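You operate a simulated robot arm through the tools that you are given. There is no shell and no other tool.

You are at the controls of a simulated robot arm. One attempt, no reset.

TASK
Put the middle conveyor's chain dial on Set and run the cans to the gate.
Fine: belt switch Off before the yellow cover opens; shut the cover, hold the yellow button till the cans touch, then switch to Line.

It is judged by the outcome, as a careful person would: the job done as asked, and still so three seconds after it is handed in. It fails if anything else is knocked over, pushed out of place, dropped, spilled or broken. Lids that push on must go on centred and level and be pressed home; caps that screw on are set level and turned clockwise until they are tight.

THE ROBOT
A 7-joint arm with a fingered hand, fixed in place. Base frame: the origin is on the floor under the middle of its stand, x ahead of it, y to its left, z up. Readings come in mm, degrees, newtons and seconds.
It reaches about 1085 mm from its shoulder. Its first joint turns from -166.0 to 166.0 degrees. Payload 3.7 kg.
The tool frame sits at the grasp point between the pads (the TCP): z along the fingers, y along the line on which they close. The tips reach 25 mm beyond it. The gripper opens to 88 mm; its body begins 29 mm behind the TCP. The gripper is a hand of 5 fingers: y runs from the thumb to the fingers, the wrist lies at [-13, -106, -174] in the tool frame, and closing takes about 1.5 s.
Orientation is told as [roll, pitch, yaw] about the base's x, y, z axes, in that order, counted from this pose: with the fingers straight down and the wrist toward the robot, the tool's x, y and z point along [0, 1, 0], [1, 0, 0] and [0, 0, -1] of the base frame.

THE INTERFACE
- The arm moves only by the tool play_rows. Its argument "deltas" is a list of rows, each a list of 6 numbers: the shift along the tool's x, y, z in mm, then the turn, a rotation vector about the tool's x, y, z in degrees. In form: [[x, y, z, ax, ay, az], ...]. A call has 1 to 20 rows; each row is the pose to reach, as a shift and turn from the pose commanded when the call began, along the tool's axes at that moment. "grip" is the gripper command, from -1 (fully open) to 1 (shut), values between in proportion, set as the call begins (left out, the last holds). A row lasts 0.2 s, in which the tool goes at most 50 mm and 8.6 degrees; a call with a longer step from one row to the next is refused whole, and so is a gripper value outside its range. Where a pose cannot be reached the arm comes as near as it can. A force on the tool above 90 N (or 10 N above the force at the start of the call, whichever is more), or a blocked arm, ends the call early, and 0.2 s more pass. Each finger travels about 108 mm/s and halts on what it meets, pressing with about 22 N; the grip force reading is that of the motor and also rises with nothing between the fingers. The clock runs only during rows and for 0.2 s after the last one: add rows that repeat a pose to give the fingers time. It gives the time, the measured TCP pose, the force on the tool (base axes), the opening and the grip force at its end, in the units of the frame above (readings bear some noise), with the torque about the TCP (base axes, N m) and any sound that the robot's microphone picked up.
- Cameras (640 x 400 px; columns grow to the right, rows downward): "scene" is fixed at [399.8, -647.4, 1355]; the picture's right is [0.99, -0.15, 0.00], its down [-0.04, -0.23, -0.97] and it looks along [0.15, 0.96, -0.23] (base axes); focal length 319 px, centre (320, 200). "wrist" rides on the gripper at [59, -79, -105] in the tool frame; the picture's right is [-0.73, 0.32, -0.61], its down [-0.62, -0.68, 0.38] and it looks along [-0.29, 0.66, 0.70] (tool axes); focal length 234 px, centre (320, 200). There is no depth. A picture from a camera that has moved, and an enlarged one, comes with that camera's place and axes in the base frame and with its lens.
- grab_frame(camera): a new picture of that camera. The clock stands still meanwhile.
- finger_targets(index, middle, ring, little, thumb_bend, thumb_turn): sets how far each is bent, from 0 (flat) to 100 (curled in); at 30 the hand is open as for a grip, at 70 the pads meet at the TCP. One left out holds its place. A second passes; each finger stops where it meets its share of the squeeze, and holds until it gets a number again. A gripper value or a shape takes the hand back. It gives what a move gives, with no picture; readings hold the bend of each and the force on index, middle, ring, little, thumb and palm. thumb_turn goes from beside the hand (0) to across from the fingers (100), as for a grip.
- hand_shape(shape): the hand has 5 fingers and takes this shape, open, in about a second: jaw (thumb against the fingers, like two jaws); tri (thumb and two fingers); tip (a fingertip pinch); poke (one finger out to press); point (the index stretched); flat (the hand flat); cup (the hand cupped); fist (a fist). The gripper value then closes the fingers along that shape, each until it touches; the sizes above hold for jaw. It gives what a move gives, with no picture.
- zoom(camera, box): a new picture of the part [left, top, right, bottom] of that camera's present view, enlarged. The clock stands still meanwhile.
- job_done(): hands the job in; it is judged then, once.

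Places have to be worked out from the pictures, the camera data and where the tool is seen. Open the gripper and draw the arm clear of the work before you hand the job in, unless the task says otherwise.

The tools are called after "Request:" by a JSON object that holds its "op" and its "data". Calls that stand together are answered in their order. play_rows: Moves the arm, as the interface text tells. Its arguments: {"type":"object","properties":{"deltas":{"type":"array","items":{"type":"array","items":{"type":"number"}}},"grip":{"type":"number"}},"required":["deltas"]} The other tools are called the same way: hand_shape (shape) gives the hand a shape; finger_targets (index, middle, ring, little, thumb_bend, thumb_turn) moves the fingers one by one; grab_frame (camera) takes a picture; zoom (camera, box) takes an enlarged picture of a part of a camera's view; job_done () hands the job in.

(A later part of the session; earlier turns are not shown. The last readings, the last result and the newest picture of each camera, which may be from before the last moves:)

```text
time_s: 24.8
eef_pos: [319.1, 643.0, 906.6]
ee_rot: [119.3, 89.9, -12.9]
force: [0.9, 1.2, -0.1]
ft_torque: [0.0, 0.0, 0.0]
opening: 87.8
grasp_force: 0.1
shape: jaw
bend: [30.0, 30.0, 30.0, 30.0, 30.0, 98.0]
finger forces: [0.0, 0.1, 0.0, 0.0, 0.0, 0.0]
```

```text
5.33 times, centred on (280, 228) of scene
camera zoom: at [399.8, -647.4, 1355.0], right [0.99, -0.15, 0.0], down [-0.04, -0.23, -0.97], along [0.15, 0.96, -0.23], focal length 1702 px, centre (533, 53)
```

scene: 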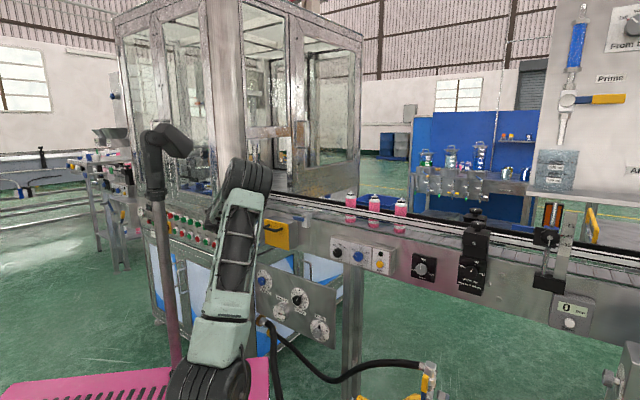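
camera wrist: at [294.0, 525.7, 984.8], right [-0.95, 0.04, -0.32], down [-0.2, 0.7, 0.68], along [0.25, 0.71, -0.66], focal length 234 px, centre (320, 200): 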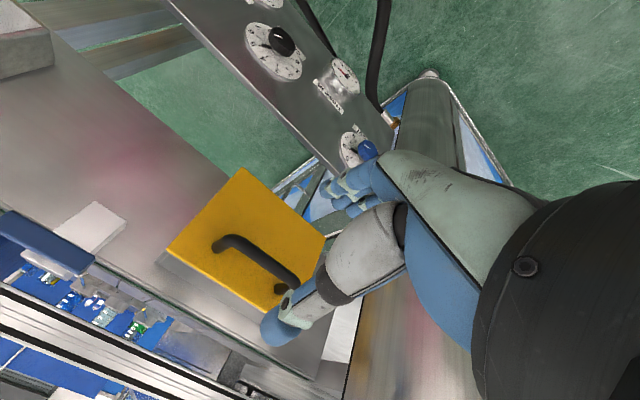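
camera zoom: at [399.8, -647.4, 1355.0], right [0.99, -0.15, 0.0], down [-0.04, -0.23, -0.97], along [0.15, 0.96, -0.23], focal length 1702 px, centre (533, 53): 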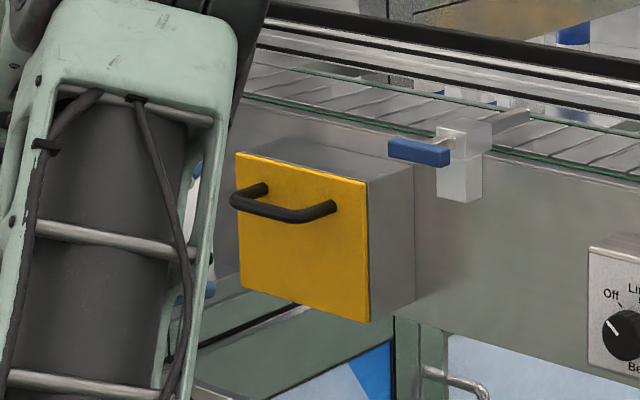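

The handle bar sits about 96 mm ahead, 9 mm below the TCP, standing off roughly 40 mm from the plate. I set tri, move onto the bar (thumb above, fingers below) and close on it.

Request:
{"op": "hand_shape", "data": {"shape": "tri"}}

Request:
{"op": "play_rows", "data": {"deltas": [[-2, 4, 15, 0, 0, 0], [-4, 9, 35, 0, 0, 0], [-4, 9, 55, 0, 0, 0], [-4, 9, 75, 0, 0, 0], [-4, 9, 91, 0, 0, 0], [-4, 9, 91, 0, 0, 0]]}}

Request:
{"op": "zoom", "data": {"camera": "wrist", "box": [150, 140, 420, 360]}}

Request:
{"op": "zoom", "data": {"camera": "scene", "box": [230, 190, 330, 265]}}

```text
time_s: 25.7
eef_pos: [319.7, 643.7, 907.0]
ee_rot: [119.6, 90.0, -12.7]
force: [-0.2, -0.1, 0.5]
ft_torque: [0.01, 0.0, 0.0]
opening: 87.6
grasp_force: 0.1
shape: tri
bend: [30.0, 30.0, 99.0, 99.0, 30.0, 98.0]
finger forces: [0.0, 0.0, 0.1, 0.0, 0.0, 0.1]
```

```text
time_s: 27.1
eef_pos: [374.2, 713.5, 896.0]
ee_rot: [129.1, 90.0, -3.1]
force: [1.5, 0.6, -1.0]
ft_torque: [-0.01, 0.03, 0.04]
opening: 87.4
grasp_force: 0.1
shape: tri
bend: [30.0, 30.0, 99.0, 99.0, 30.0, 98.0]
finger forces: [0.0, 0.0, 0.0, 0.0, 0.0, 0.0]
```

```text
1.82 times, centred on (285, 250) of wrist
camera zoom: at [348.5, 596.5, 973.1], right [-0.95, 0.04, -0.32], down [-0.2, 0.7, 0.68], along [0.25, 0.71, -0.66], focal length 426 px, centre (384, 109)
```

zoom: 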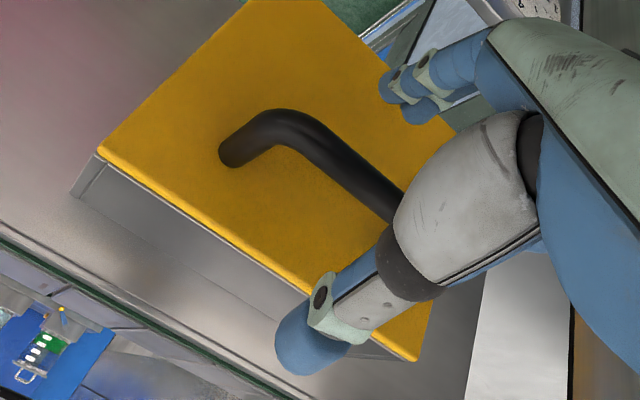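

```text
5.33 times, centred on (280, 228) of scene
camera zoom: at [399.8, -647.4, 1355.0], right [0.99, -0.15, 0.0], down [-0.04, -0.23, -0.97], along [0.15, 0.96, -0.23], focal length 1702 px, centre (533, 53)
```

zoom: 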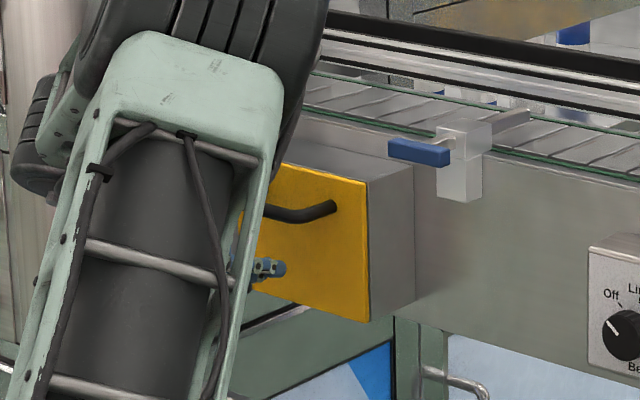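

The bar lies between the open thumb and fingers. I nudge up 3 mm and close on it.

Request:
{"op": "play_rows", "data": {"deltas": [[0, -3, 1, 0, 0, 0], [0, -3, 2, 0, 0, 0], [0, -3, 2, 0, 0, 0], [0, -3, 2, 0, 0, 0], [0, -3, 2, 0, 0, 0], [0, -3, 2, 0, 0, 0], [0, -3, 2, 0, 0, 0], [0, -3, 2, 0, 0, 0], [0, -3, 2, 0, 0, 0]], "grip": 1}}

Request:
{"op": "zoom", "data": {"camera": "wrist", "box": [150, 140, 420, 360]}}

```text
time_s: 29.1
eef_pos: [376.7, 714.8, 898.2]
ee_rot: [115.0, 90.0, -17.2]
force: [3.5, 3.3, 1.0]
ft_torque: [-0.01, 0.02, -0.05]
opening: 1.0
grasp_force: 22.0
shape: tri
bend: [71.0, 70.0, 100.0, 100.0, 73.0, 100.0]
finger forces: [10.7, 6.9, 0.0, 0.1, 18.9, 0.0]
```

```text
1.82 times, centred on (285, 250) of wrist
camera zoom: at [350.7, 597.0, 976.7], right [-0.95, 0.04, -0.32], down [-0.2, 0.7, 0.68], along [0.25, 0.71, -0.66], focal length 426 px, centre (384, 109)
```

zoom: 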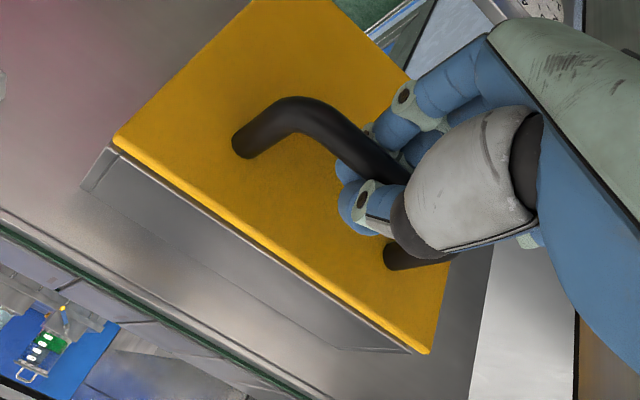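

The fingertips have closed round the bar (a ring grip). I pull gently 8 mm out along the expected bottom-hinge arc and watch the force.

Request:
{"op": "play_rows", "data": {"deltas": [[0, 0.5, -2, 0, 0, 0], [0, 1.5, -4, 0, 0, 0], [0, 2.5, -6, 0, 0, 0], [0, 3.5, -8, 0, 0, 0], [0, 3.5, -8, 0, 0, 0]]}}

Request:
{"op": "zoom", "data": {"camera": "wrist", "box": [150, 140, 420, 360]}}

Request:
{"op": "zoom", "data": {"camera": "scene", "box": [230, 190, 330, 265]}}

```text
time_s: 30.3
eef_pos: [372.9, 708.7, 896.8]
ee_rot: [45.1, 89.9, -87.1]
force: [-3.1, 8.4, -5.0]
ft_torque: [0.02, 0.1, 0.05]
opening: 1.5
grasp_force: 22.1
shape: tri
bend: [71.0, 70.0, 100.0, 100.0, 74.0, 100.0]
finger forces: [12.8, 9.2, 0.1, 0.0, 16.5, 0.1]
```

```text
1.82 times, centred on (285, 250) of wrist
camera zoom: at [345.9, 590.7, 973.9], right [-0.95, 0.04, -0.32], down [-0.21, 0.7, 0.68], along [0.25, 0.71, -0.66], focal length 426 px, centre (384, 109)
```

zoom: 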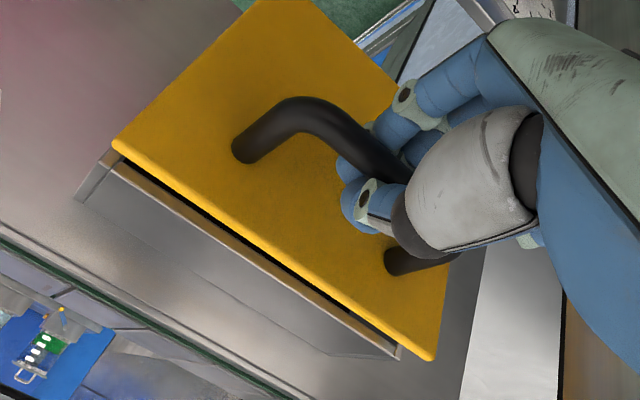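

```text
5.33 times, centred on (280, 228) of scene
camera zoom: at [399.8, -647.4, 1355.0], right [0.99, -0.15, 0.0], down [-0.04, -0.23, -0.97], along [0.15, 0.96, -0.23], focal length 1702 px, centre (533, 53)
```

zoom: 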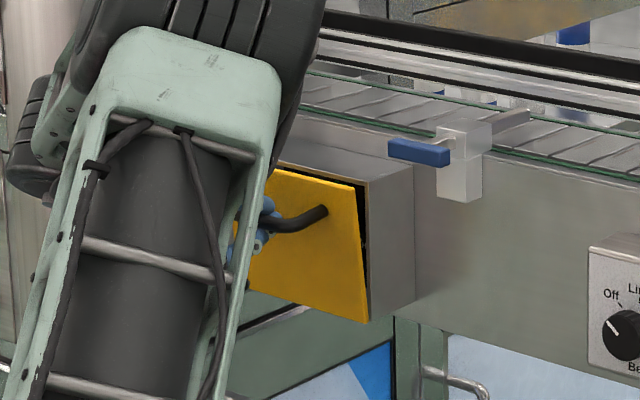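

The cover swings out at the top, which confirms a bottom hinge. I continue along the arc to about 44°, tilting the hand along with it.

Request:
{"op": "play_rows", "data": {"deltas": [[0, 3, -5.5, 2, 0, 0], [0, 6.5, -10.6, 4, 0, 0], [0, 11, -16.5, 6.5, 0, 0], [0, 15.4, -21.8, 9, 0, 0], [0, 20.5, -27, 11.5, 0, 0], [0, 25.8, -31.6, 14, 0, 0], [0, 31.5, -36, 16.5, 0, 0], [0, 37.5, -39.8, 19, 0, 0], [0, 44, -43.3, 21.5, 0, 0], [0, 50.1, -46.4, 24, 0, 0], [0, 50.1, -46.4, 24, 0, 0]]}}

Request:
{"op": "grab_frame", "data": {"camera": "wrist"}}

Request:
{"op": "zoom", "data": {"camera": "scene", "box": [210, 180, 350, 285]}}

```text
time_s: 32.7
eef_pos: [340.0, 674.1, 843.5]
ee_rot: [180.0, 66.0, 47.7]
force: [-3.4, 21.3, -5.1]
ft_torque: [0.1, 0.07, 0.17]
opening: 1.5
grasp_force: 22.2
shape: tri
bend: [71.0, 70.0, 100.0, 100.0, 75.0, 100.0]
finger forces: [15.6, 11.4, 0.0, 0.1, 15.4, 0.0]
```

```text
taken
camera wrist: at [298.9, 539.3, 872.7], right [-0.82, 0.17, -0.54], down [-0.41, 0.47, 0.78], along [0.39, 0.86, -0.32], focal length 234 px, centre (320, 200)
```

wrist: 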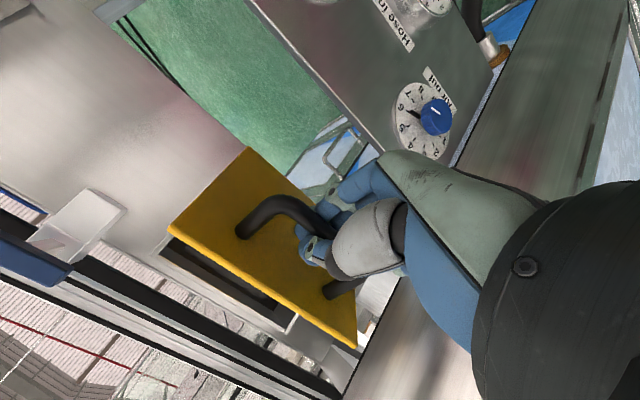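

```text
3.81 times, centred on (280, 232) of scene
camera zoom: at [399.8, -647.4, 1355.0], right [0.99, -0.15, 0.0], down [-0.04, -0.23, -0.97], along [0.15, 0.96, -0.23], focal length 1216 px, centre (472, 76)
```

zoom: 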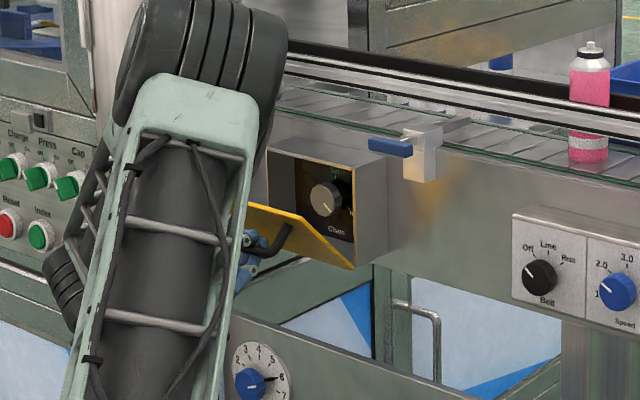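

The chain dial is visible inside the housing. The force is modest but pulls inward a bit, so I trim the path slightly and continue to about 76°.

Request:
{"op": "play_rows", "data": {"deltas": [[0, 5.5, -4, 2.5, 0, 0], [0, 11.2, -8, 5, 0, 0], [0, 17.2, -11.8, 7.5, 0, 0], [0, 23.3, -15.3, 10, 0, 0], [0, 29.6, -18.7, 12.5, 0, 0], [0, 35.9, -21.8, 15, 0, 0], [0, 42.7, -24.3, 17.5, 0, 0], [0, 49.5, -26.5, 20, 0, 0], [0, 49.5, -26.5, 20, 0, 0]]}}

Request:
{"op": "grab_frame", "data": {"camera": "wrist"}}

Request:
{"op": "zoom", "data": {"camera": "scene", "box": [210, 180, 350, 285]}}

```text
time_s: 34.7
eef_pos: [339.5, 669.2, 788.9]
ee_rot: [180.0, 46.0, 47.9]
force: [-0.8, 0.3, -1.7]
ft_torque: [0.05, 0.05, 0.02]
opening: 1.1
grasp_force: 22.5
shape: tri
bend: [71.0, 70.0, 100.0, 100.0, 75.0, 100.0]
finger forces: [3.6, 0.0, 0.1, 0.0, 0.1, 0.0]
```

```text
taken
camera wrist: at [295.5, 534.3, 771.4], right [-0.68, 0.33, -0.65], down [-0.6, 0.27, 0.76], along [0.43, 0.9, 0.01], focal length 234 px, centre (320, 200)
```

wrist: 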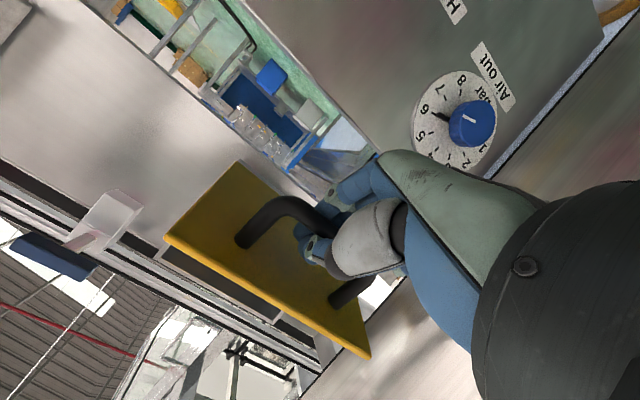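

```text
3.81 times, centred on (280, 232) of scene
camera zoom: at [399.8, -647.4, 1355.0], right [0.99, -0.15, 0.0], down [-0.04, -0.23, -0.97], along [0.15, 0.96, -0.23], focal length 1216 px, centre (472, 76)
```

zoom: 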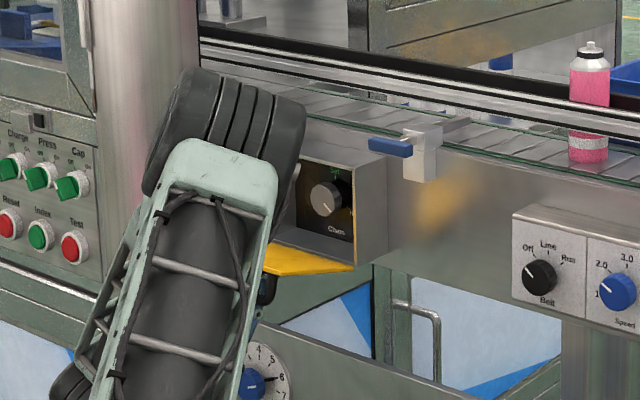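

The cover is near horizontal with almost no load. I lower it a bit further to about 86° before letting go.

Request:
{"op": "play_rows", "data": {"deltas": [[0, 4, -2.3, 1.5, 0, 0], [0, 8, -4.6, 3, 0, 0], [0, 12, -6.9, 4.5, 0, 0], [0, 15.4, -9, 6, 0, 0], [0, 15.4, -9, 6, 0, 0]]}}

Request:
{"op": "zoom", "data": {"camera": "wrist", "box": [130, 130, 430, 380]}}

Request:
{"op": "zoom", "data": {"camera": "scene", "box": [250, 190, 330, 265]}}

```text
time_s: 35.9
eef_pos: [342.1, 674.2, 772.7]
ee_rot: [180.0, 40.0, 47.8]
force: [-0.6, 0.0, -0.7]
ft_torque: [0.02, 0.03, 0.01]
opening: 0.8
grasp_force: 22.0
shape: tri
bend: [71.0, 70.0, 100.0, 100.0, 75.0, 100.0]
finger forces: [1.8, 0.0, 0.0, 0.0, 0.4, 0.0]
```

```text
1.60 times, centred on (280, 255) of wrist
camera zoom: at [300.7, 539.0, 742.4], right [-0.63, 0.38, -0.67], down [-0.65, 0.21, 0.73], along [0.42, 0.9, 0.11], focal length 375 px, centre (384, 112)
```

zoom: 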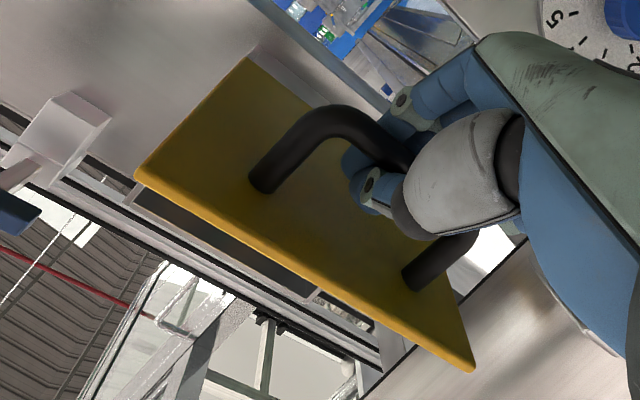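

```text
5.33 times, centred on (290, 228) of scene
camera zoom: at [399.8, -647.4, 1355.0], right [0.99, -0.15, 0.0], down [-0.04, -0.23, -0.97], along [0.15, 0.96, -0.23], focal length 1702 px, centre (480, 53)
```

zoom: 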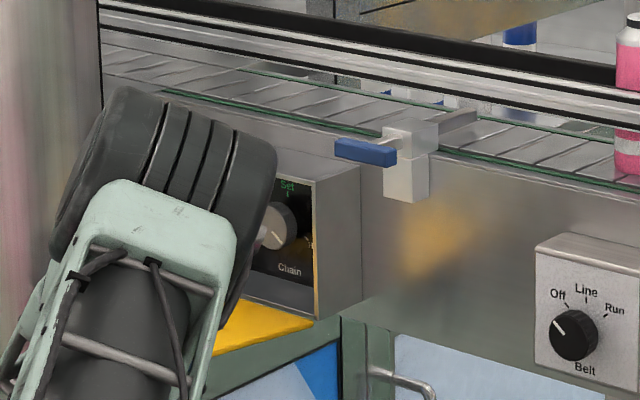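

The chain dial's label shows "Set" at the top. I open the two fingers wide and the thumb only part way so that it doesn't lift the plate.

Request:
{"op": "finger_targets", "data": {"index": 30, "middle": 30, "thumb_bend": 58}}

Request:
{"op": "zoom", "data": {"camera": "wrist", "box": [130, 130, 430, 380]}}

```text
time_s: 36.9
eef_pos: [341.8, 674.6, 771.5]
ee_rot: [179.9, 40.0, 47.8]
force: [0.2, 0.3, -2.7]
ft_torque: [0.03, 0.06, 0.01]
opening: 50.8
grasp_force: 1.1
shape: fingers
bend: [30.0, 30.0, 100.0, 100.0, 61.0, 100.0]
finger forces: [0.0, 0.0, 0.0, 0.1, 2.4, 0.0]
```

```text
1.60 times, centred on (280, 255) of wrist
camera zoom: at [300.7, 539.0, 742.3], right [-0.63, 0.38, -0.67], down [-0.65, 0.21, 0.73], along [0.42, 0.9, 0.11], focal length 375 px, centre (384, 112)
```

zoom: 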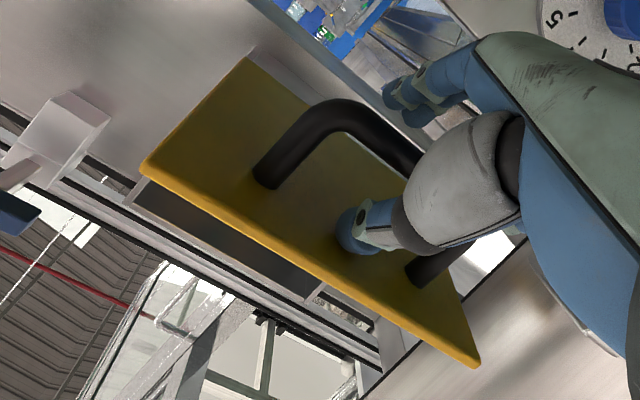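

The thumb just touches the plate. I back straight out along the finger direction, slowly at first.

Request:
{"op": "play_rows", "data": {"deltas": [[0, 0, -5, 0, 0, 0], [0, 0, -12, 0, 0, 0], [0, 0, -20, 0, 0, 0], [0, 0, -30, 0, 0, 0], [0, 0, -45, 0, 0, 0], [0, 0, -60, 0, 0, 0], [0, 0, -60, 0, 0, 0]]}}

Request:
{"op": "grab_frame", "data": {"camera": "wrist"}}

Request:
{"op": "zoom", "data": {"camera": "scene", "box": [210, 180, 350, 285]}}

```text
time_s: 38.5
eef_pos: [316.6, 644.8, 726.1]
ee_rot: [180.0, 40.0, 47.8]
force: [-0.3, 0.0, -0.3]
ft_torque: [0.01, 0.01, 0.02]
opening: 54.9
grasp_force: 0.2
shape: fingers
bend: [30.0, 30.0, 100.0, 100.0, 57.0, 100.0]
finger forces: [0.0, 0.0, 0.1, 0.0, 0.0, 0.0]
```

```text
taken
camera wrist: at [274.8, 509.7, 695.5], right [-0.63, 0.38, -0.67], down [-0.65, 0.21, 0.73], along [0.42, 0.9, 0.11], focal length 234 px, centre (320, 200)
```

wrist: 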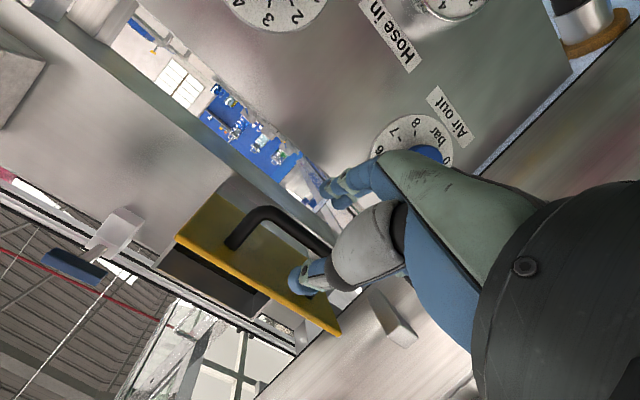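

```text
3.81 times, centred on (280, 232) of scene
camera zoom: at [399.8, -647.4, 1355.0], right [0.99, -0.15, 0.0], down [-0.04, -0.23, -0.97], along [0.15, 0.96, -0.23], focal length 1216 px, centre (472, 76)
```

zoom: 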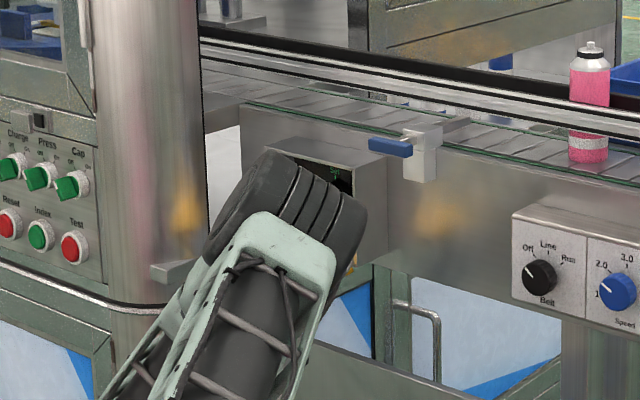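

The hand is clear of the handle. I back away from the cover, level the hand and rise to the dial height at a standoff.

Request:
{"op": "play_rows", "data": {"deltas": [[0, -21, -18, -2, 0, 0], [0, -42, -35, -6, 0, 0], [0, -63, -53, -12, 0, 0], [0, -84, -71, -18, 0, 0], [0, -99, -53, -24, 0, 0], [0, -114, -35, -30, 0, 0], [0, -129, -17, -36, 0, 0], [0, -144, 1, -42, 0, 0], [0, -159, 19, -47, 0, 0], [0, -174, 36.5, -50, 0, 0], [0, -174, 36.5, -50, 0, 0]]}}

Request:
{"op": "hand_shape", "data": {"shape": "tri"}}

Request:
{"op": "grab_frame", "data": {"camera": "wrist"}}

Request:
{"op": "zoom", "data": {"camera": "scene", "box": [210, 180, 350, 285]}}

```text
time_s: 40.9
eef_pos: [239.3, 562.7, 867.8]
ee_rot: [-3.4, 90.0, -135.6]
force: [0.0, 0.1, -0.3]
ft_torque: [0.01, 0.02, 0.01]
opening: 55.0
grasp_force: 0.0
shape: fingers
bend: [30.0, 30.0, 100.0, 100.0, 57.0, 100.0]
finger forces: [0.1, 0.0, 0.0, 0.0, 0.0, 0.1]
```

```text
time_s: 41.8
eef_pos: [240.3, 562.2, 867.4]
ee_rot: [125.7, 90.0, -6.4]
force: [-0.3, 1.0, 0.5]
ft_torque: [0.02, 0.04, 0.01]
opening: 87.7
grasp_force: 0.0
shape: tri
bend: [30.0, 30.0, 99.0, 99.0, 30.0, 98.0]
finger forces: [0.0, 0.1, 0.1, 0.0, 0.0, 0.0]
```

```text
taken
camera wrist: at [214.6, 445.4, 945.6], right [-0.95, 0.04, -0.32], down [-0.2, 0.7, 0.68], along [0.25, 0.71, -0.66], focal length 234 px, centre (320, 200)
```

wrist: 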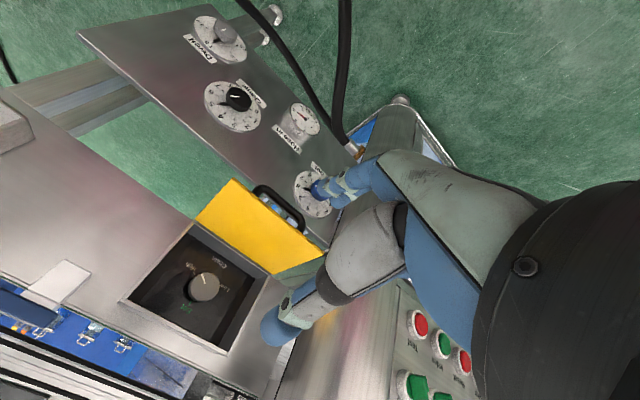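

```text
3.81 times, centred on (280, 232) of scene
camera zoom: at [399.8, -647.4, 1355.0], right [0.99, -0.15, 0.0], down [-0.04, -0.23, -0.97], along [0.15, 0.96, -0.23], focal length 1216 px, centre (472, 76)
```

zoom: 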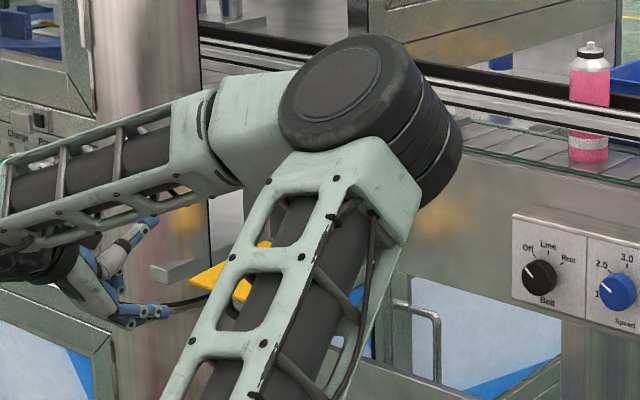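

The cover stays open by itself and the dial is visible. I zoom in on it.

Request:
{"op": "zoom", "data": {"camera": "wrist", "box": [110, 170, 330, 360]}}

Request:
{"op": "zoom", "data": {"camera": "wrist", "box": [160, 240, 250, 320]}}

```text
2.11 times, centred on (220, 265) of wrist
camera zoom: at [214.6, 445.4, 945.6], right [-0.95, 0.04, -0.32], down [-0.2, 0.7, 0.68], along [0.25, 0.71, -0.66], focal length 493 px, centre (530, 63)
```

zoom: 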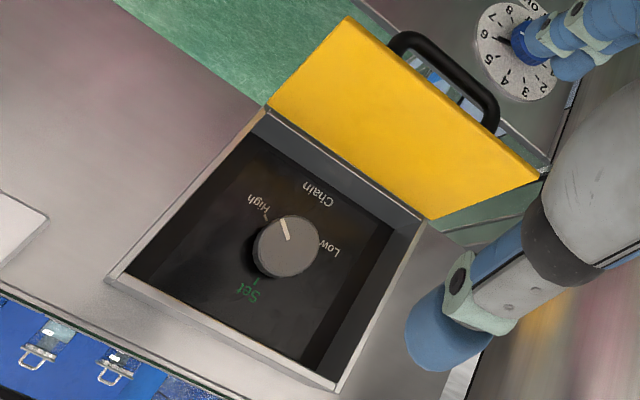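

```text
5.00 times, centred on (205, 280) of wrist
camera zoom: at [214.6, 445.4, 945.6], right [-0.95, 0.04, -0.32], down [-0.2, 0.7, 0.68], along [0.25, 0.71, -0.66], focal length 1171 px, centre (895, -200)
```

zoom: 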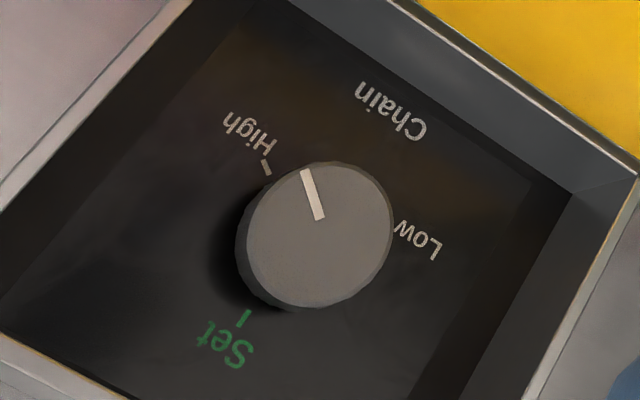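

The dial has Low at left, Set at top and High at right. Its pointer is at High, so it needs about 125° counter-clockwise. The knob face is about 47 mm inside the housing, so I check the hand's profile for clearance before reaching in.

Request:
{"op": "zoom", "data": {"camera": "scene", "box": [205, 215, 265, 275]}}

Request:
{"op": "zoom", "data": {"camera": "wrist", "box": [240, 120, 440, 360]}}

```text
6.67 times, centred on (235, 245) of scene
camera zoom: at [399.8, -647.4, 1355.0], right [0.99, -0.15, 0.0], down [-0.04, -0.23, -0.97], along [0.15, 0.96, -0.23], focal length 2127 px, centre (887, -100)
```

zoom: 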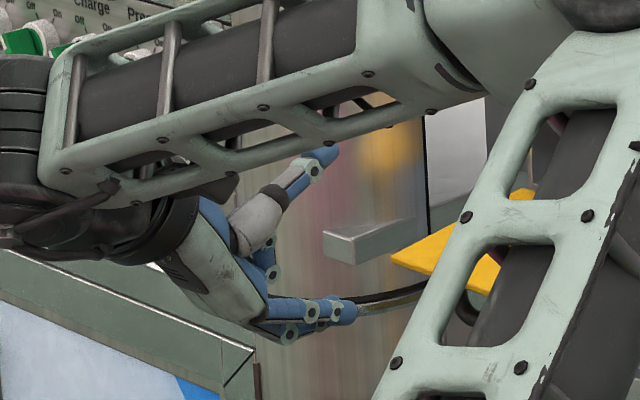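

```text
1.67 times, centred on (340, 240) of wrist
camera zoom: at [214.6, 445.4, 945.6], right [-0.95, 0.04, -0.32], down [-0.2, 0.7, 0.68], along [0.25, 0.71, -0.66], focal length 390 px, centre (287, 133)
```

zoom: 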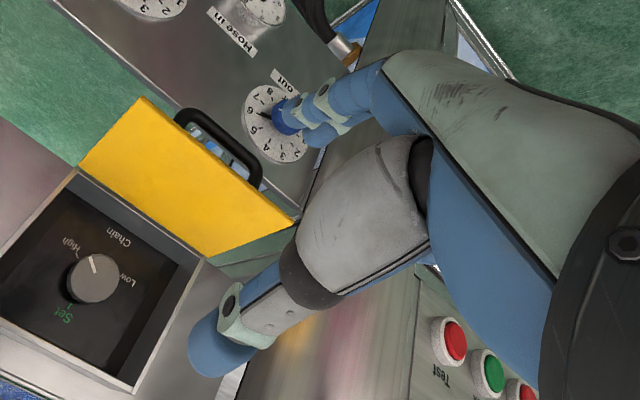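

With the fingers partly closed the hand fits inside the housing. I'll pre-roll the hand clockwise by 60° at this standoff so one counter-clockwise sweep can cover the turn, with the fingers set to about 58 mm opening.

Request:
{"op": "play_rows", "data": {"deltas": [[0, 1, 5, 0, 0, 7.5], [0, 2, 10, 0, 0, 15], [0, 3, 15, 0, 0, 22.5], [0, 4, 20, 0, 0, 30], [0, 5, 25, 0, 0, 37.5], [0, 6, 30, 0, 0, 45], [0, 6.5, 35, 0, 0, 52.5], [0, 6.5, 40, 0, 0, 60], [0, 6.5, 40, 0, 0, 60]], "grip": -0.32}}

Request:
{"op": "grab_frame", "data": {"camera": "wrist"}}

Request:
{"op": "grab_frame", "data": {"camera": "scene"}}

```text
time_s: 43.8
eef_pos: [270.2, 594.4, 860.3]
ee_rot: [-89.9, 29.9, 137.7]
force: [0.1, 0.2, 0.3]
ft_torque: [-0.02, 0.02, 0.02]
opening: 58.3
grasp_force: 0.2
shape: tri
bend: [73.0, 38.0, 99.0, 99.0, 61.0, 100.0]
finger forces: [0.0, 0.0, 0.0, 0.0, 0.0, 0.1]
```

```text
taken
camera wrist: at [272.4, 449.9, 847.7], right [-0.88, -0.02, 0.47], down [0.46, 0.1, 0.88], along [-0.06, 1.0, -0.08], focal length 234 px, centre (320, 200)
```

wrist: 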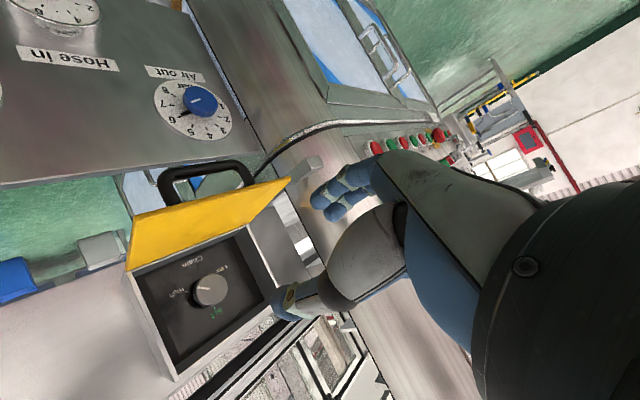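

```text
taken
```

scene: 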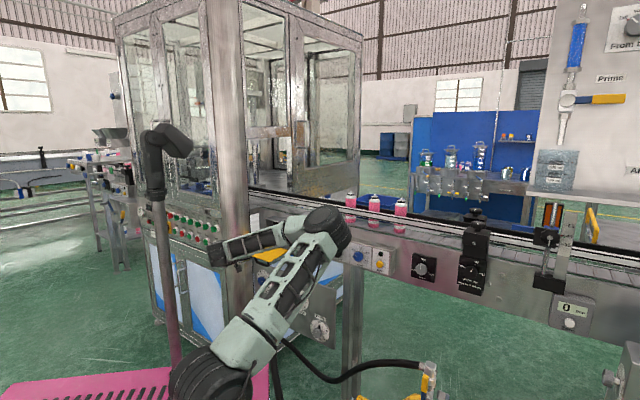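

The roll is reachable. The finger bends look uneven (index 73, middle 38), so I check the hand and dial up close.

Request:
{"op": "zoom", "data": {"camera": "wrist", "box": [120, 140, 440, 390]}}

Request:
{"op": "zoom", "data": {"camera": "wrist", "box": [160, 240, 270, 340]}}

```text
1.60 times, centred on (280, 265) of wrist
camera zoom: at [272.4, 449.9, 847.7], right [-0.88, -0.02, 0.47], down [0.46, 0.1, 0.88], along [-0.06, 1.0, -0.08], focal length 375 px, centre (384, 96)
```

zoom: 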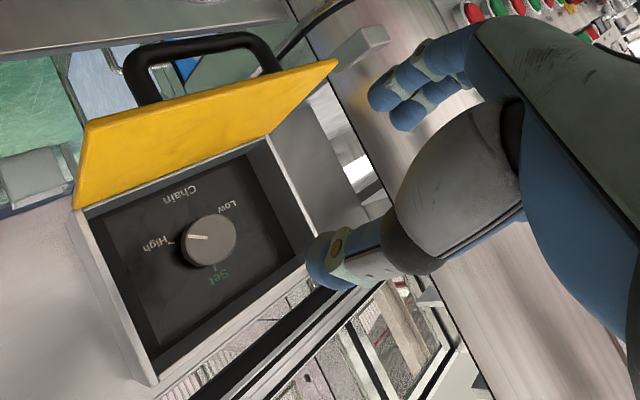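

```text
4.00 times, centred on (215, 290) of wrist
camera zoom: at [272.4, 449.9, 847.7], right [-0.88, -0.02, 0.47], down [0.46, 0.1, 0.88], along [-0.06, 1.0, -0.08], focal length 937 px, centre (740, -160)
```

zoom: 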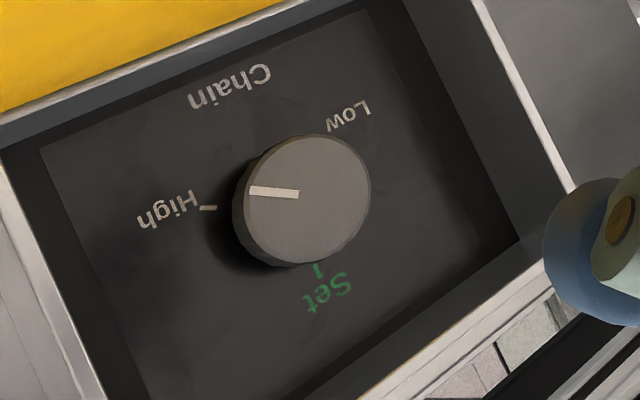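

I repeat the pose briefly to let the fingers settle and re-read their bends.

Request:
{"op": "play_rows", "data": {"deltas": [[0, 0, 0, 0, 0, 0], [0, 0, 0, 0, 0, 0], [0, 0, 0, 0, 0, 0], [0, 0, 0, 0, 0, 0]], "grip": -0.32}}

Request:
{"op": "zoom", "data": {"camera": "wrist", "box": [240, 120, 440, 360]}}

```text
time_s: 44.8
eef_pos: [269.4, 593.8, 860.5]
ee_rot: [-90.0, 30.0, 137.9]
force: [-0.1, -0.2, -0.2]
ft_torque: [0.0, -0.03, 0.01]
opening: 58.3
grasp_force: 0.1
shape: tri
bend: [73.0, 38.0, 99.0, 99.0, 61.0, 100.0]
finger forces: [0.0, 0.0, 0.0, 0.0, 0.1, 0.0]
```

```text
1.67 times, centred on (340, 240) of wrist
camera zoom: at [272.4, 450.0, 847.8], right [-0.88, -0.02, 0.47], down [0.46, 0.1, 0.88], along [-0.06, 1.0, -0.08], focal length 390 px, centre (287, 133)
```

zoom: 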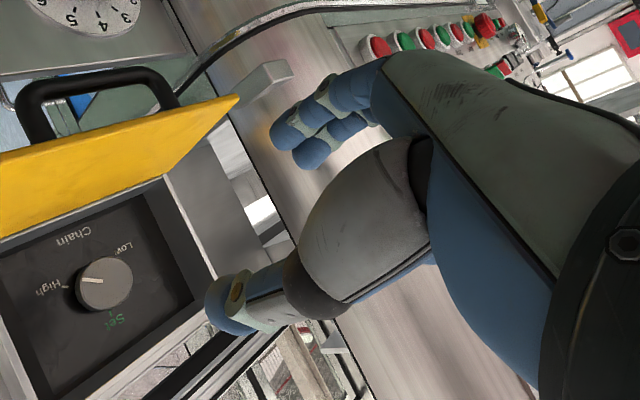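

The knob is centred about 255 mm ahead. I approach straight to just before the housing mouth, then check alignment.

Request:
{"op": "play_rows", "data": {"deltas": [[-0.5, 0, 30, 0, 0, 0], [-1, 0, 60, 0, 0, 0], [-1.3, 0, 90, 0, 0, 0], [-1.3, 0, 120, 0, 0, 0], [-1.3, 0, 150, 0, 0, 0], [-1.3, 0, 175, 0, 0, 0], [-1.3, 0, 195, 0, 0, 0], [-1.3, 0, 195, 0, 0, 0]]}}

Request:
{"op": "grab_frame", "data": {"camera": "wrist"}}

Request:
{"op": "zoom", "data": {"camera": "scene", "box": [210, 180, 350, 285]}}

```text
time_s: 46.6
eef_pos: [399.7, 742.4, 859.9]
ee_rot: [-90.0, 30.0, 137.8]
force: [0.2, -0.2, 0.7]
ft_torque: [-0.04, -0.01, 0.0]
opening: 58.7
grasp_force: 0.2
shape: tri
bend: [73.0, 38.0, 99.0, 99.0, 61.0, 100.0]
finger forces: [0.0, 0.0, 0.1, 0.0, 0.1, 0.0]
```

```text
taken
camera wrist: at [402.5, 597.2, 848.2], right [-0.88, -0.02, 0.47], down [0.46, 0.1, 0.88], along [-0.06, 1.0, -0.08], focal length 234 px, centre (320, 200)
```

wrist: 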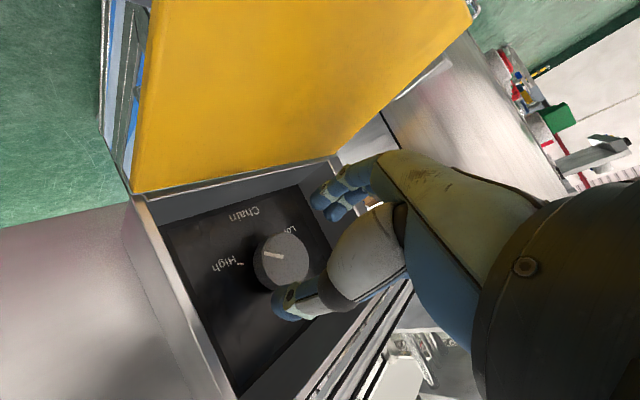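

```text
3.81 times, centred on (280, 232) of scene
camera zoom: at [399.8, -647.4, 1355.0], right [0.99, -0.15, 0.0], down [-0.04, -0.23, -0.97], along [0.15, 0.96, -0.23], focal length 1216 px, centre (472, 76)
```

zoom: 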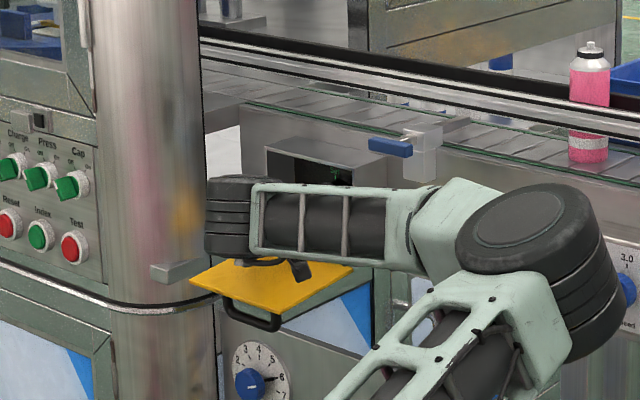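

Alignment looks good and the hand fits the mouth. I zoom in on the knob to fine-tune before the last 40 mm.

Request:
{"op": "zoom", "data": {"camera": "wrist", "box": [200, 160, 400, 360]}}

Request:
{"op": "grab_frame", "data": {"camera": "scene"}}

```text
2.00 times, centred on (300, 260) of wrist
camera zoom: at [402.5, 597.2, 848.2], right [-0.88, -0.02, 0.47], down [0.46, 0.1, 0.88], along [-0.06, 1.0, -0.08], focal length 468 px, centre (360, 80)
```

zoom: 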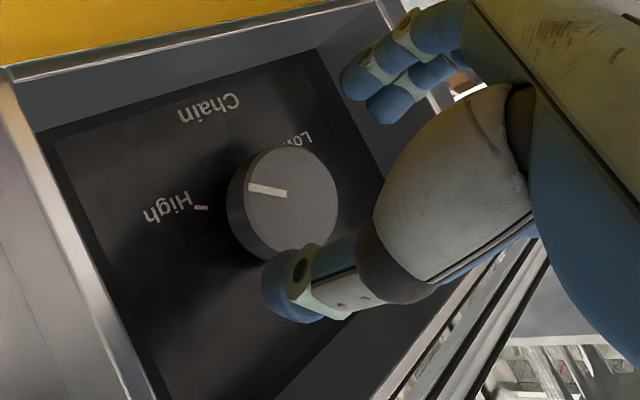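

```text
taken
```

scene: 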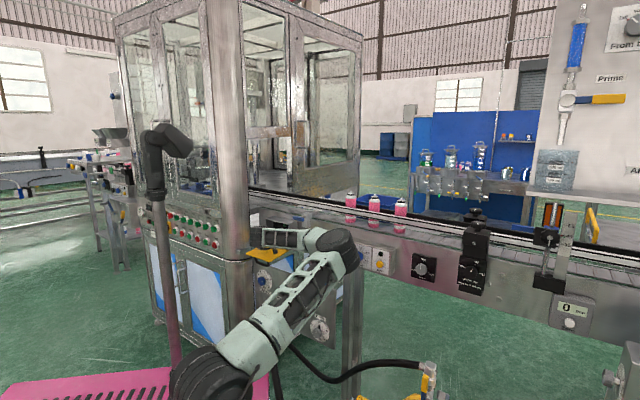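

The knob is about 4 mm off in tool x. I correct that, go in the last 41 mm, and look again before closing.

Request:
{"op": "play_rows", "data": {"deltas": [[-3.5, 0.5, 8, 0, 0, 0], [-3.5, 0.5, 18, 0, 0, 0], [-3.5, 0.5, 28, 0, 0, 0], [-3.5, 0.5, 36, 0, 0, 0], [-3.5, 0.5, 41, 0, 0, 0], [-3.5, 0.5, 41, 0, 0, 0]]}}

Request:
{"op": "zoom", "data": {"camera": "wrist", "box": [200, 160, 400, 360]}}

```text
time_s: 48.0
eef_pos: [424.7, 771.4, 863.2]
ee_rot: [-89.9, 29.9, 137.8]
force: [0.3, 0.7, -0.3]
ft_torque: [0.01, -0.04, 0.0]
opening: 58.3
grasp_force: 0.0
shape: tri
bend: [73.0, 38.0, 99.0, 99.0, 61.0, 100.0]
finger forces: [0.0, 0.0, 0.0, 0.0, 0.1, 0.0]
```

```text
2.00 times, centred on (300, 260) of wrist
camera zoom: at [428.1, 627.7, 851.0], right [-0.88, -0.02, 0.47], down [0.46, 0.1, 0.88], along [-0.06, 1.0, -0.08], focal length 468 px, centre (360, 80)
```

zoom: 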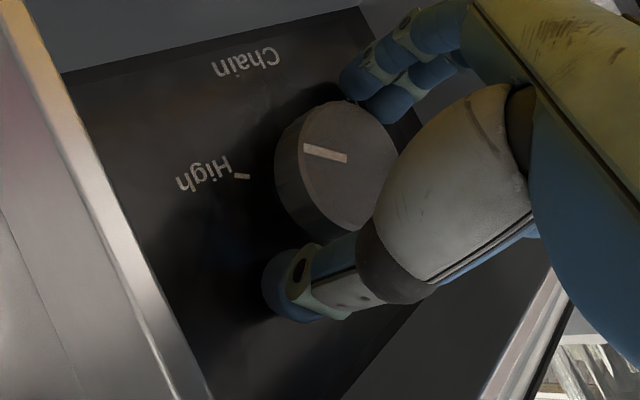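

The knob is centred between thumb and fingers. I close on it.

Request:
{"op": "play_rows", "data": {"deltas": [[0, 1, 0, 0, 0, 0], [0, 1, 0, 0, 0, 0], [0, 1, 0, 0, 0, 0], [0, 1, 0, 0, 0, 0], [0, 1, 0, 0, 0, 0], [0, 1, 0, 0, 0, 0]], "grip": 1}}

Request:
{"op": "zoom", "data": {"camera": "wrist", "box": [200, 160, 400, 360]}}

```text
time_s: 49.4
eef_pos: [424.9, 771.7, 863.1]
ee_rot: [-89.9, 30.1, 137.8]
force: [5.1, 6.2, 4.9]
ft_torque: [0.01, -0.04, 0.16]
opening: 31.4
grasp_force: 22.1
shape: tri
bend: [74.0, 59.0, 100.0, 100.0, 69.0, 100.0]
finger forces: [10.3, 10.0, 0.1, 0.1, 20.8, 0.0]
```

```text
2.00 times, centred on (300, 260) of wrist
camera zoom: at [427.4, 627.9, 850.6], right [-0.88, -0.02, 0.47], down [0.46, 0.1, 0.88], along [-0.06, 1.0, -0.08], focal length 468 px, centre (360, 80)
```

zoom: 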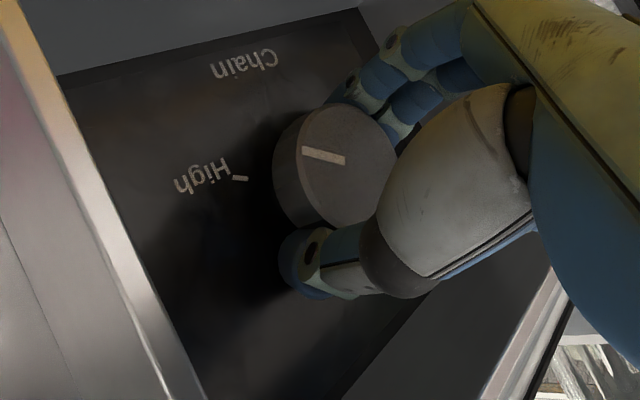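

The dial is gripped. I turn it counter-clockwise 48° first and check that it follows.

Request:
{"op": "play_rows", "data": {"deltas": [[0, 0, 0, 0, 0, -6], [0, 0, 0, 0, 0, -12], [0, 0, 0, 0, 0, -18], [0, 0, 0, 0, 0, -24], [0, 0, 0, 0, 0, -30], [0, 0, 0, 0, 0, -36], [0, 0, 0, 0, 0, -42], [0, 0, 0, 0, 0, -48], [0, 0, 0, 0, 0, -48]]}}

Request:
{"op": "zoom", "data": {"camera": "wrist", "box": [200, 160, 400, 360]}}

Request:
{"op": "grab_frame", "data": {"camera": "scene"}}

```text
time_s: 51.4
eef_pos: [423.9, 771.8, 860.5]
ee_rot: [-89.7, 78.1, 138.1]
force: [2.7, 10.1, -9.2]
ft_torque: [-0.11, 0.22, 0.09]
opening: 29.3
grasp_force: 21.8
shape: tri
bend: [73.0, 58.0, 100.0, 100.0, 71.0, 99.0]
finger forces: [13.6, 12.4, 0.0, 0.0, 17.1, 0.0]
```

```text
2.00 times, centred on (300, 260) of wrist
camera zoom: at [409.7, 643.9, 925.9], right [-0.98, 0.07, -0.17], down [-0.09, 0.6, 0.79], along [0.16, 0.8, -0.58], focal length 468 px, centre (360, 80)
```

zoom: 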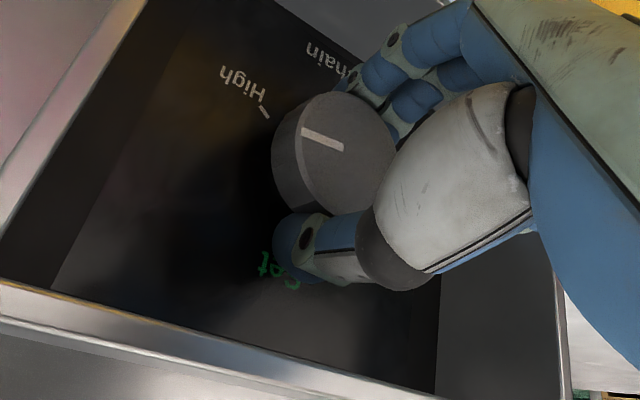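

```text
taken
```

scene: 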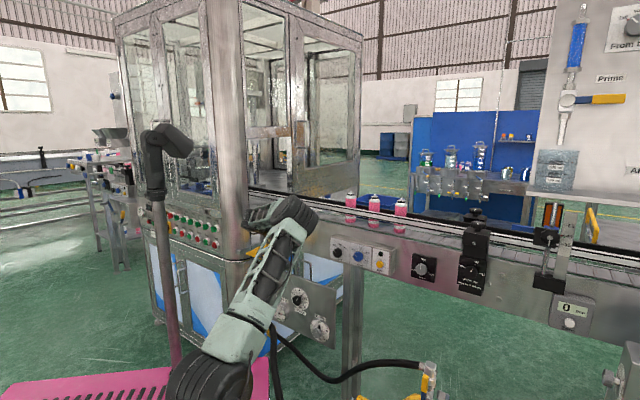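

The dial is following with a small slip. I continue another 42°.

Request:
{"op": "play_rows", "data": {"deltas": [[0, 0, 0, 0, 0, -6], [0, 0, 0, 0, 0, -12], [0, 0, 0, 0, 0, -18], [0, 0, 0, 0, 0, -24], [0, 0, 0, 0, 0, -30], [0, 0, 0, 0, 0, -36], [0, 0, 0, 0, 0, -42], [0, 0, 0, 0, 0, -42]]}}

Request:
{"op": "zoom", "data": {"camera": "wrist", "box": [200, 160, 400, 360]}}

Request:
{"op": "zoom", "data": {"camera": "scene", "box": [210, 170, 350, 285]}}

```text
time_s: 53.2
eef_pos: [424.9, 772.3, 861.8]
ee_rot: [89.8, 59.9, -42.4]
force: [8.4, 3.6, -18.9]
ft_torque: [-0.19, 0.34, -0.14]
opening: 28.1
grasp_force: 22.0
shape: tri
bend: [73.0, 56.0, 100.0, 100.0, 73.0, 100.0]
finger forces: [15.4, 12.7, 0.1, 0.0, 13.8, 0.0]
```

```text
2.00 times, centred on (300, 260) of wrist
camera zoom: at [364.2, 685.6, 958.4], right [-0.75, -0.14, -0.64], down [-0.39, 0.88, 0.28], along [0.53, 0.46, -0.71], focal length 468 px, centre (360, 80)
```

zoom: 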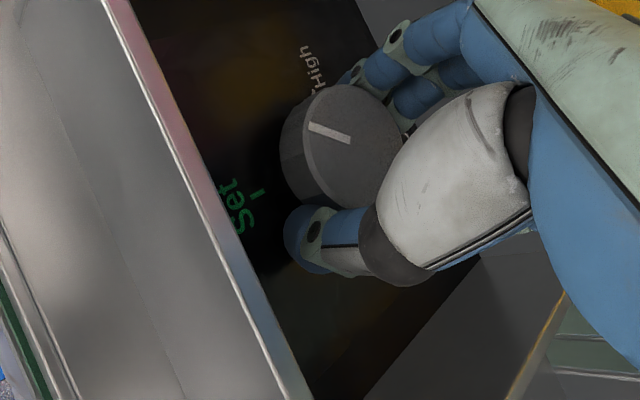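

```text
3.48 times, centred on (280, 228) of scene
camera zoom: at [399.8, -647.4, 1355.0], right [0.99, -0.15, 0.0], down [-0.04, -0.23, -0.97], along [0.15, 0.96, -0.23], focal length 1110 px, centre (459, 104)
```

zoom: 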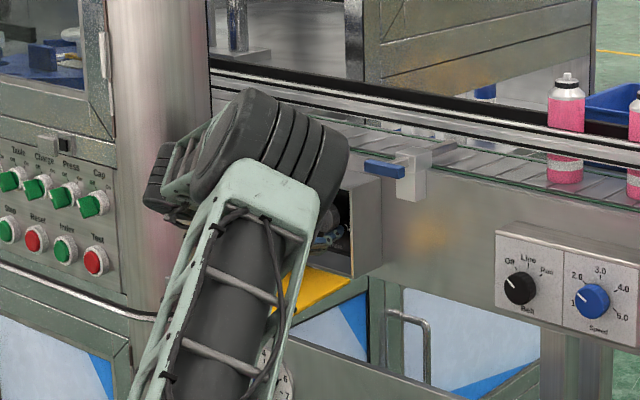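

About 80° turned so far, with roughly 45° left to Set. I release, back off 22 mm, and roll the hand back for a second bite.

Request:
{"op": "play_rows", "data": {"deltas": [[0, 0, 0, 0, 0, 0], [0, 0, 0, 0, 0, 0], [0, 0, 0, 0, 0, 0], [0, 0, 0, 0, 0, 0], [0, 0, 0, 0, 0, 0], [0, 0, -8, 0, 0, 0], [0, 0, -16, 0, 0, 0], [0, 0, -24, 0, 0, 0], [0, 0, -24, 0, 0, 0]], "grip": -0.32}}

Request:
{"op": "zoom", "data": {"camera": "wrist", "box": [200, 160, 400, 360]}}

```text
time_s: 55.2
eef_pos: [407.5, 754.0, 862.3]
ee_rot: [89.9, 60.0, -42.2]
force: [0.2, 0.4, 0.8]
ft_torque: [0.0, 0.01, -0.03]
opening: 57.8
grasp_force: 0.0
shape: tri
bend: [73.0, 38.0, 99.0, 99.0, 61.0, 100.0]
finger forces: [0.1, 0.0, 0.0, 0.1, 0.0, 0.0]
```

```text
2.00 times, centred on (300, 260) of wrist
camera zoom: at [347.4, 667.6, 959.6], right [-0.75, -0.14, -0.64], down [-0.4, 0.88, 0.28], along [0.53, 0.46, -0.71], focal length 468 px, centre (360, 80)
```

zoom: 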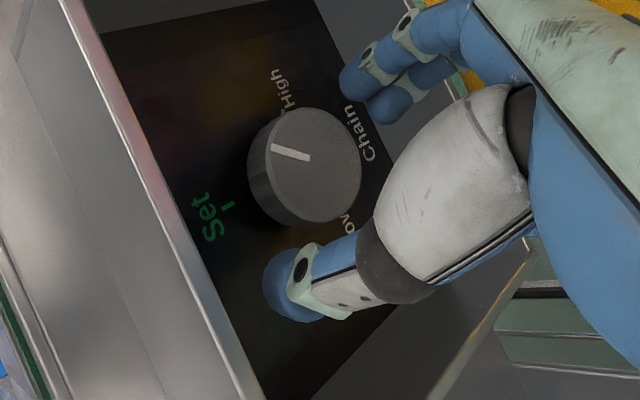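

The pointer now stands about 39° clockwise of Set, and the knob centre is about 4 mm right of my TCP. I roll back +50°, shift by that amount, and then move in again.

Request:
{"op": "play_rows", "data": {"deltas": [[0.5, 0.4, 0, 0, 0, 7], [1, 0.8, 0, 0, 0, 14], [1.5, 1.2, 0, 0, 0, 21], [2, 1.6, 0, 0, 0, 28], [2.5, 2, 0, 0, 0, 35], [3, 2.4, 0, 0, 0, 42], [3.5, 2.8, 0, 0, 0, 50], [3.5, 2.8, 0, 0, 0, 50]]}}

Request:
{"op": "zoom", "data": {"camera": "wrist", "box": [200, 160, 400, 360]}}

Request:
{"op": "zoom", "data": {"camera": "scene", "box": [230, 180, 330, 265]}}

```text
time_s: 57.0
eef_pos: [412.2, 751.8, 862.8]
ee_rot: [-90.1, 69.8, 137.8]
force: [-0.6, 0.4, 0.0]
ft_torque: [0.02, 0.04, 0.04]
opening: 57.7
grasp_force: 0.1
shape: tri
bend: [73.0, 38.0, 99.0, 99.0, 61.0, 100.0]
finger forces: [0.0, 0.0, 0.1, 0.1, 0.0, 0.0]
```

```text
2.00 times, centred on (300, 260) of wrist
camera zoom: at [403.1, 617.7, 915.3], right [-1.0, 0.08, -0.05], down [0.0, 0.52, 0.85], along [0.1, 0.85, -0.52], focal length 468 px, centre (360, 80)
```

zoom: 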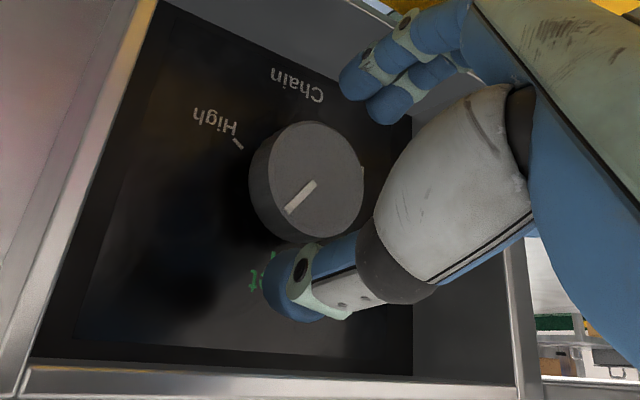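

```text
4.71 times, centred on (280, 222) of scene
camera zoom: at [399.8, -647.4, 1355.0], right [0.99, -0.15, 0.0], down [-0.04, -0.23, -0.97], along [0.15, 0.96, -0.23], focal length 1502 px, centre (508, 94)
```

zoom: 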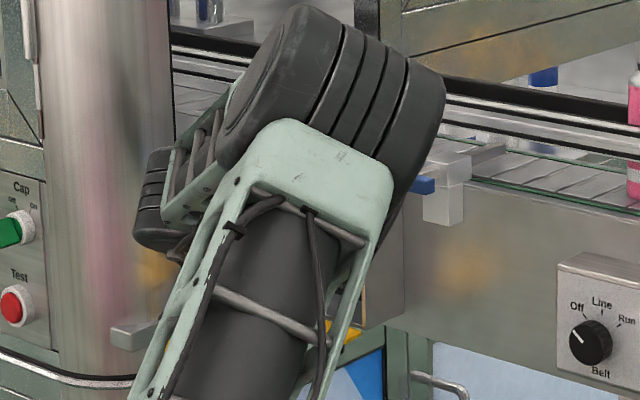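

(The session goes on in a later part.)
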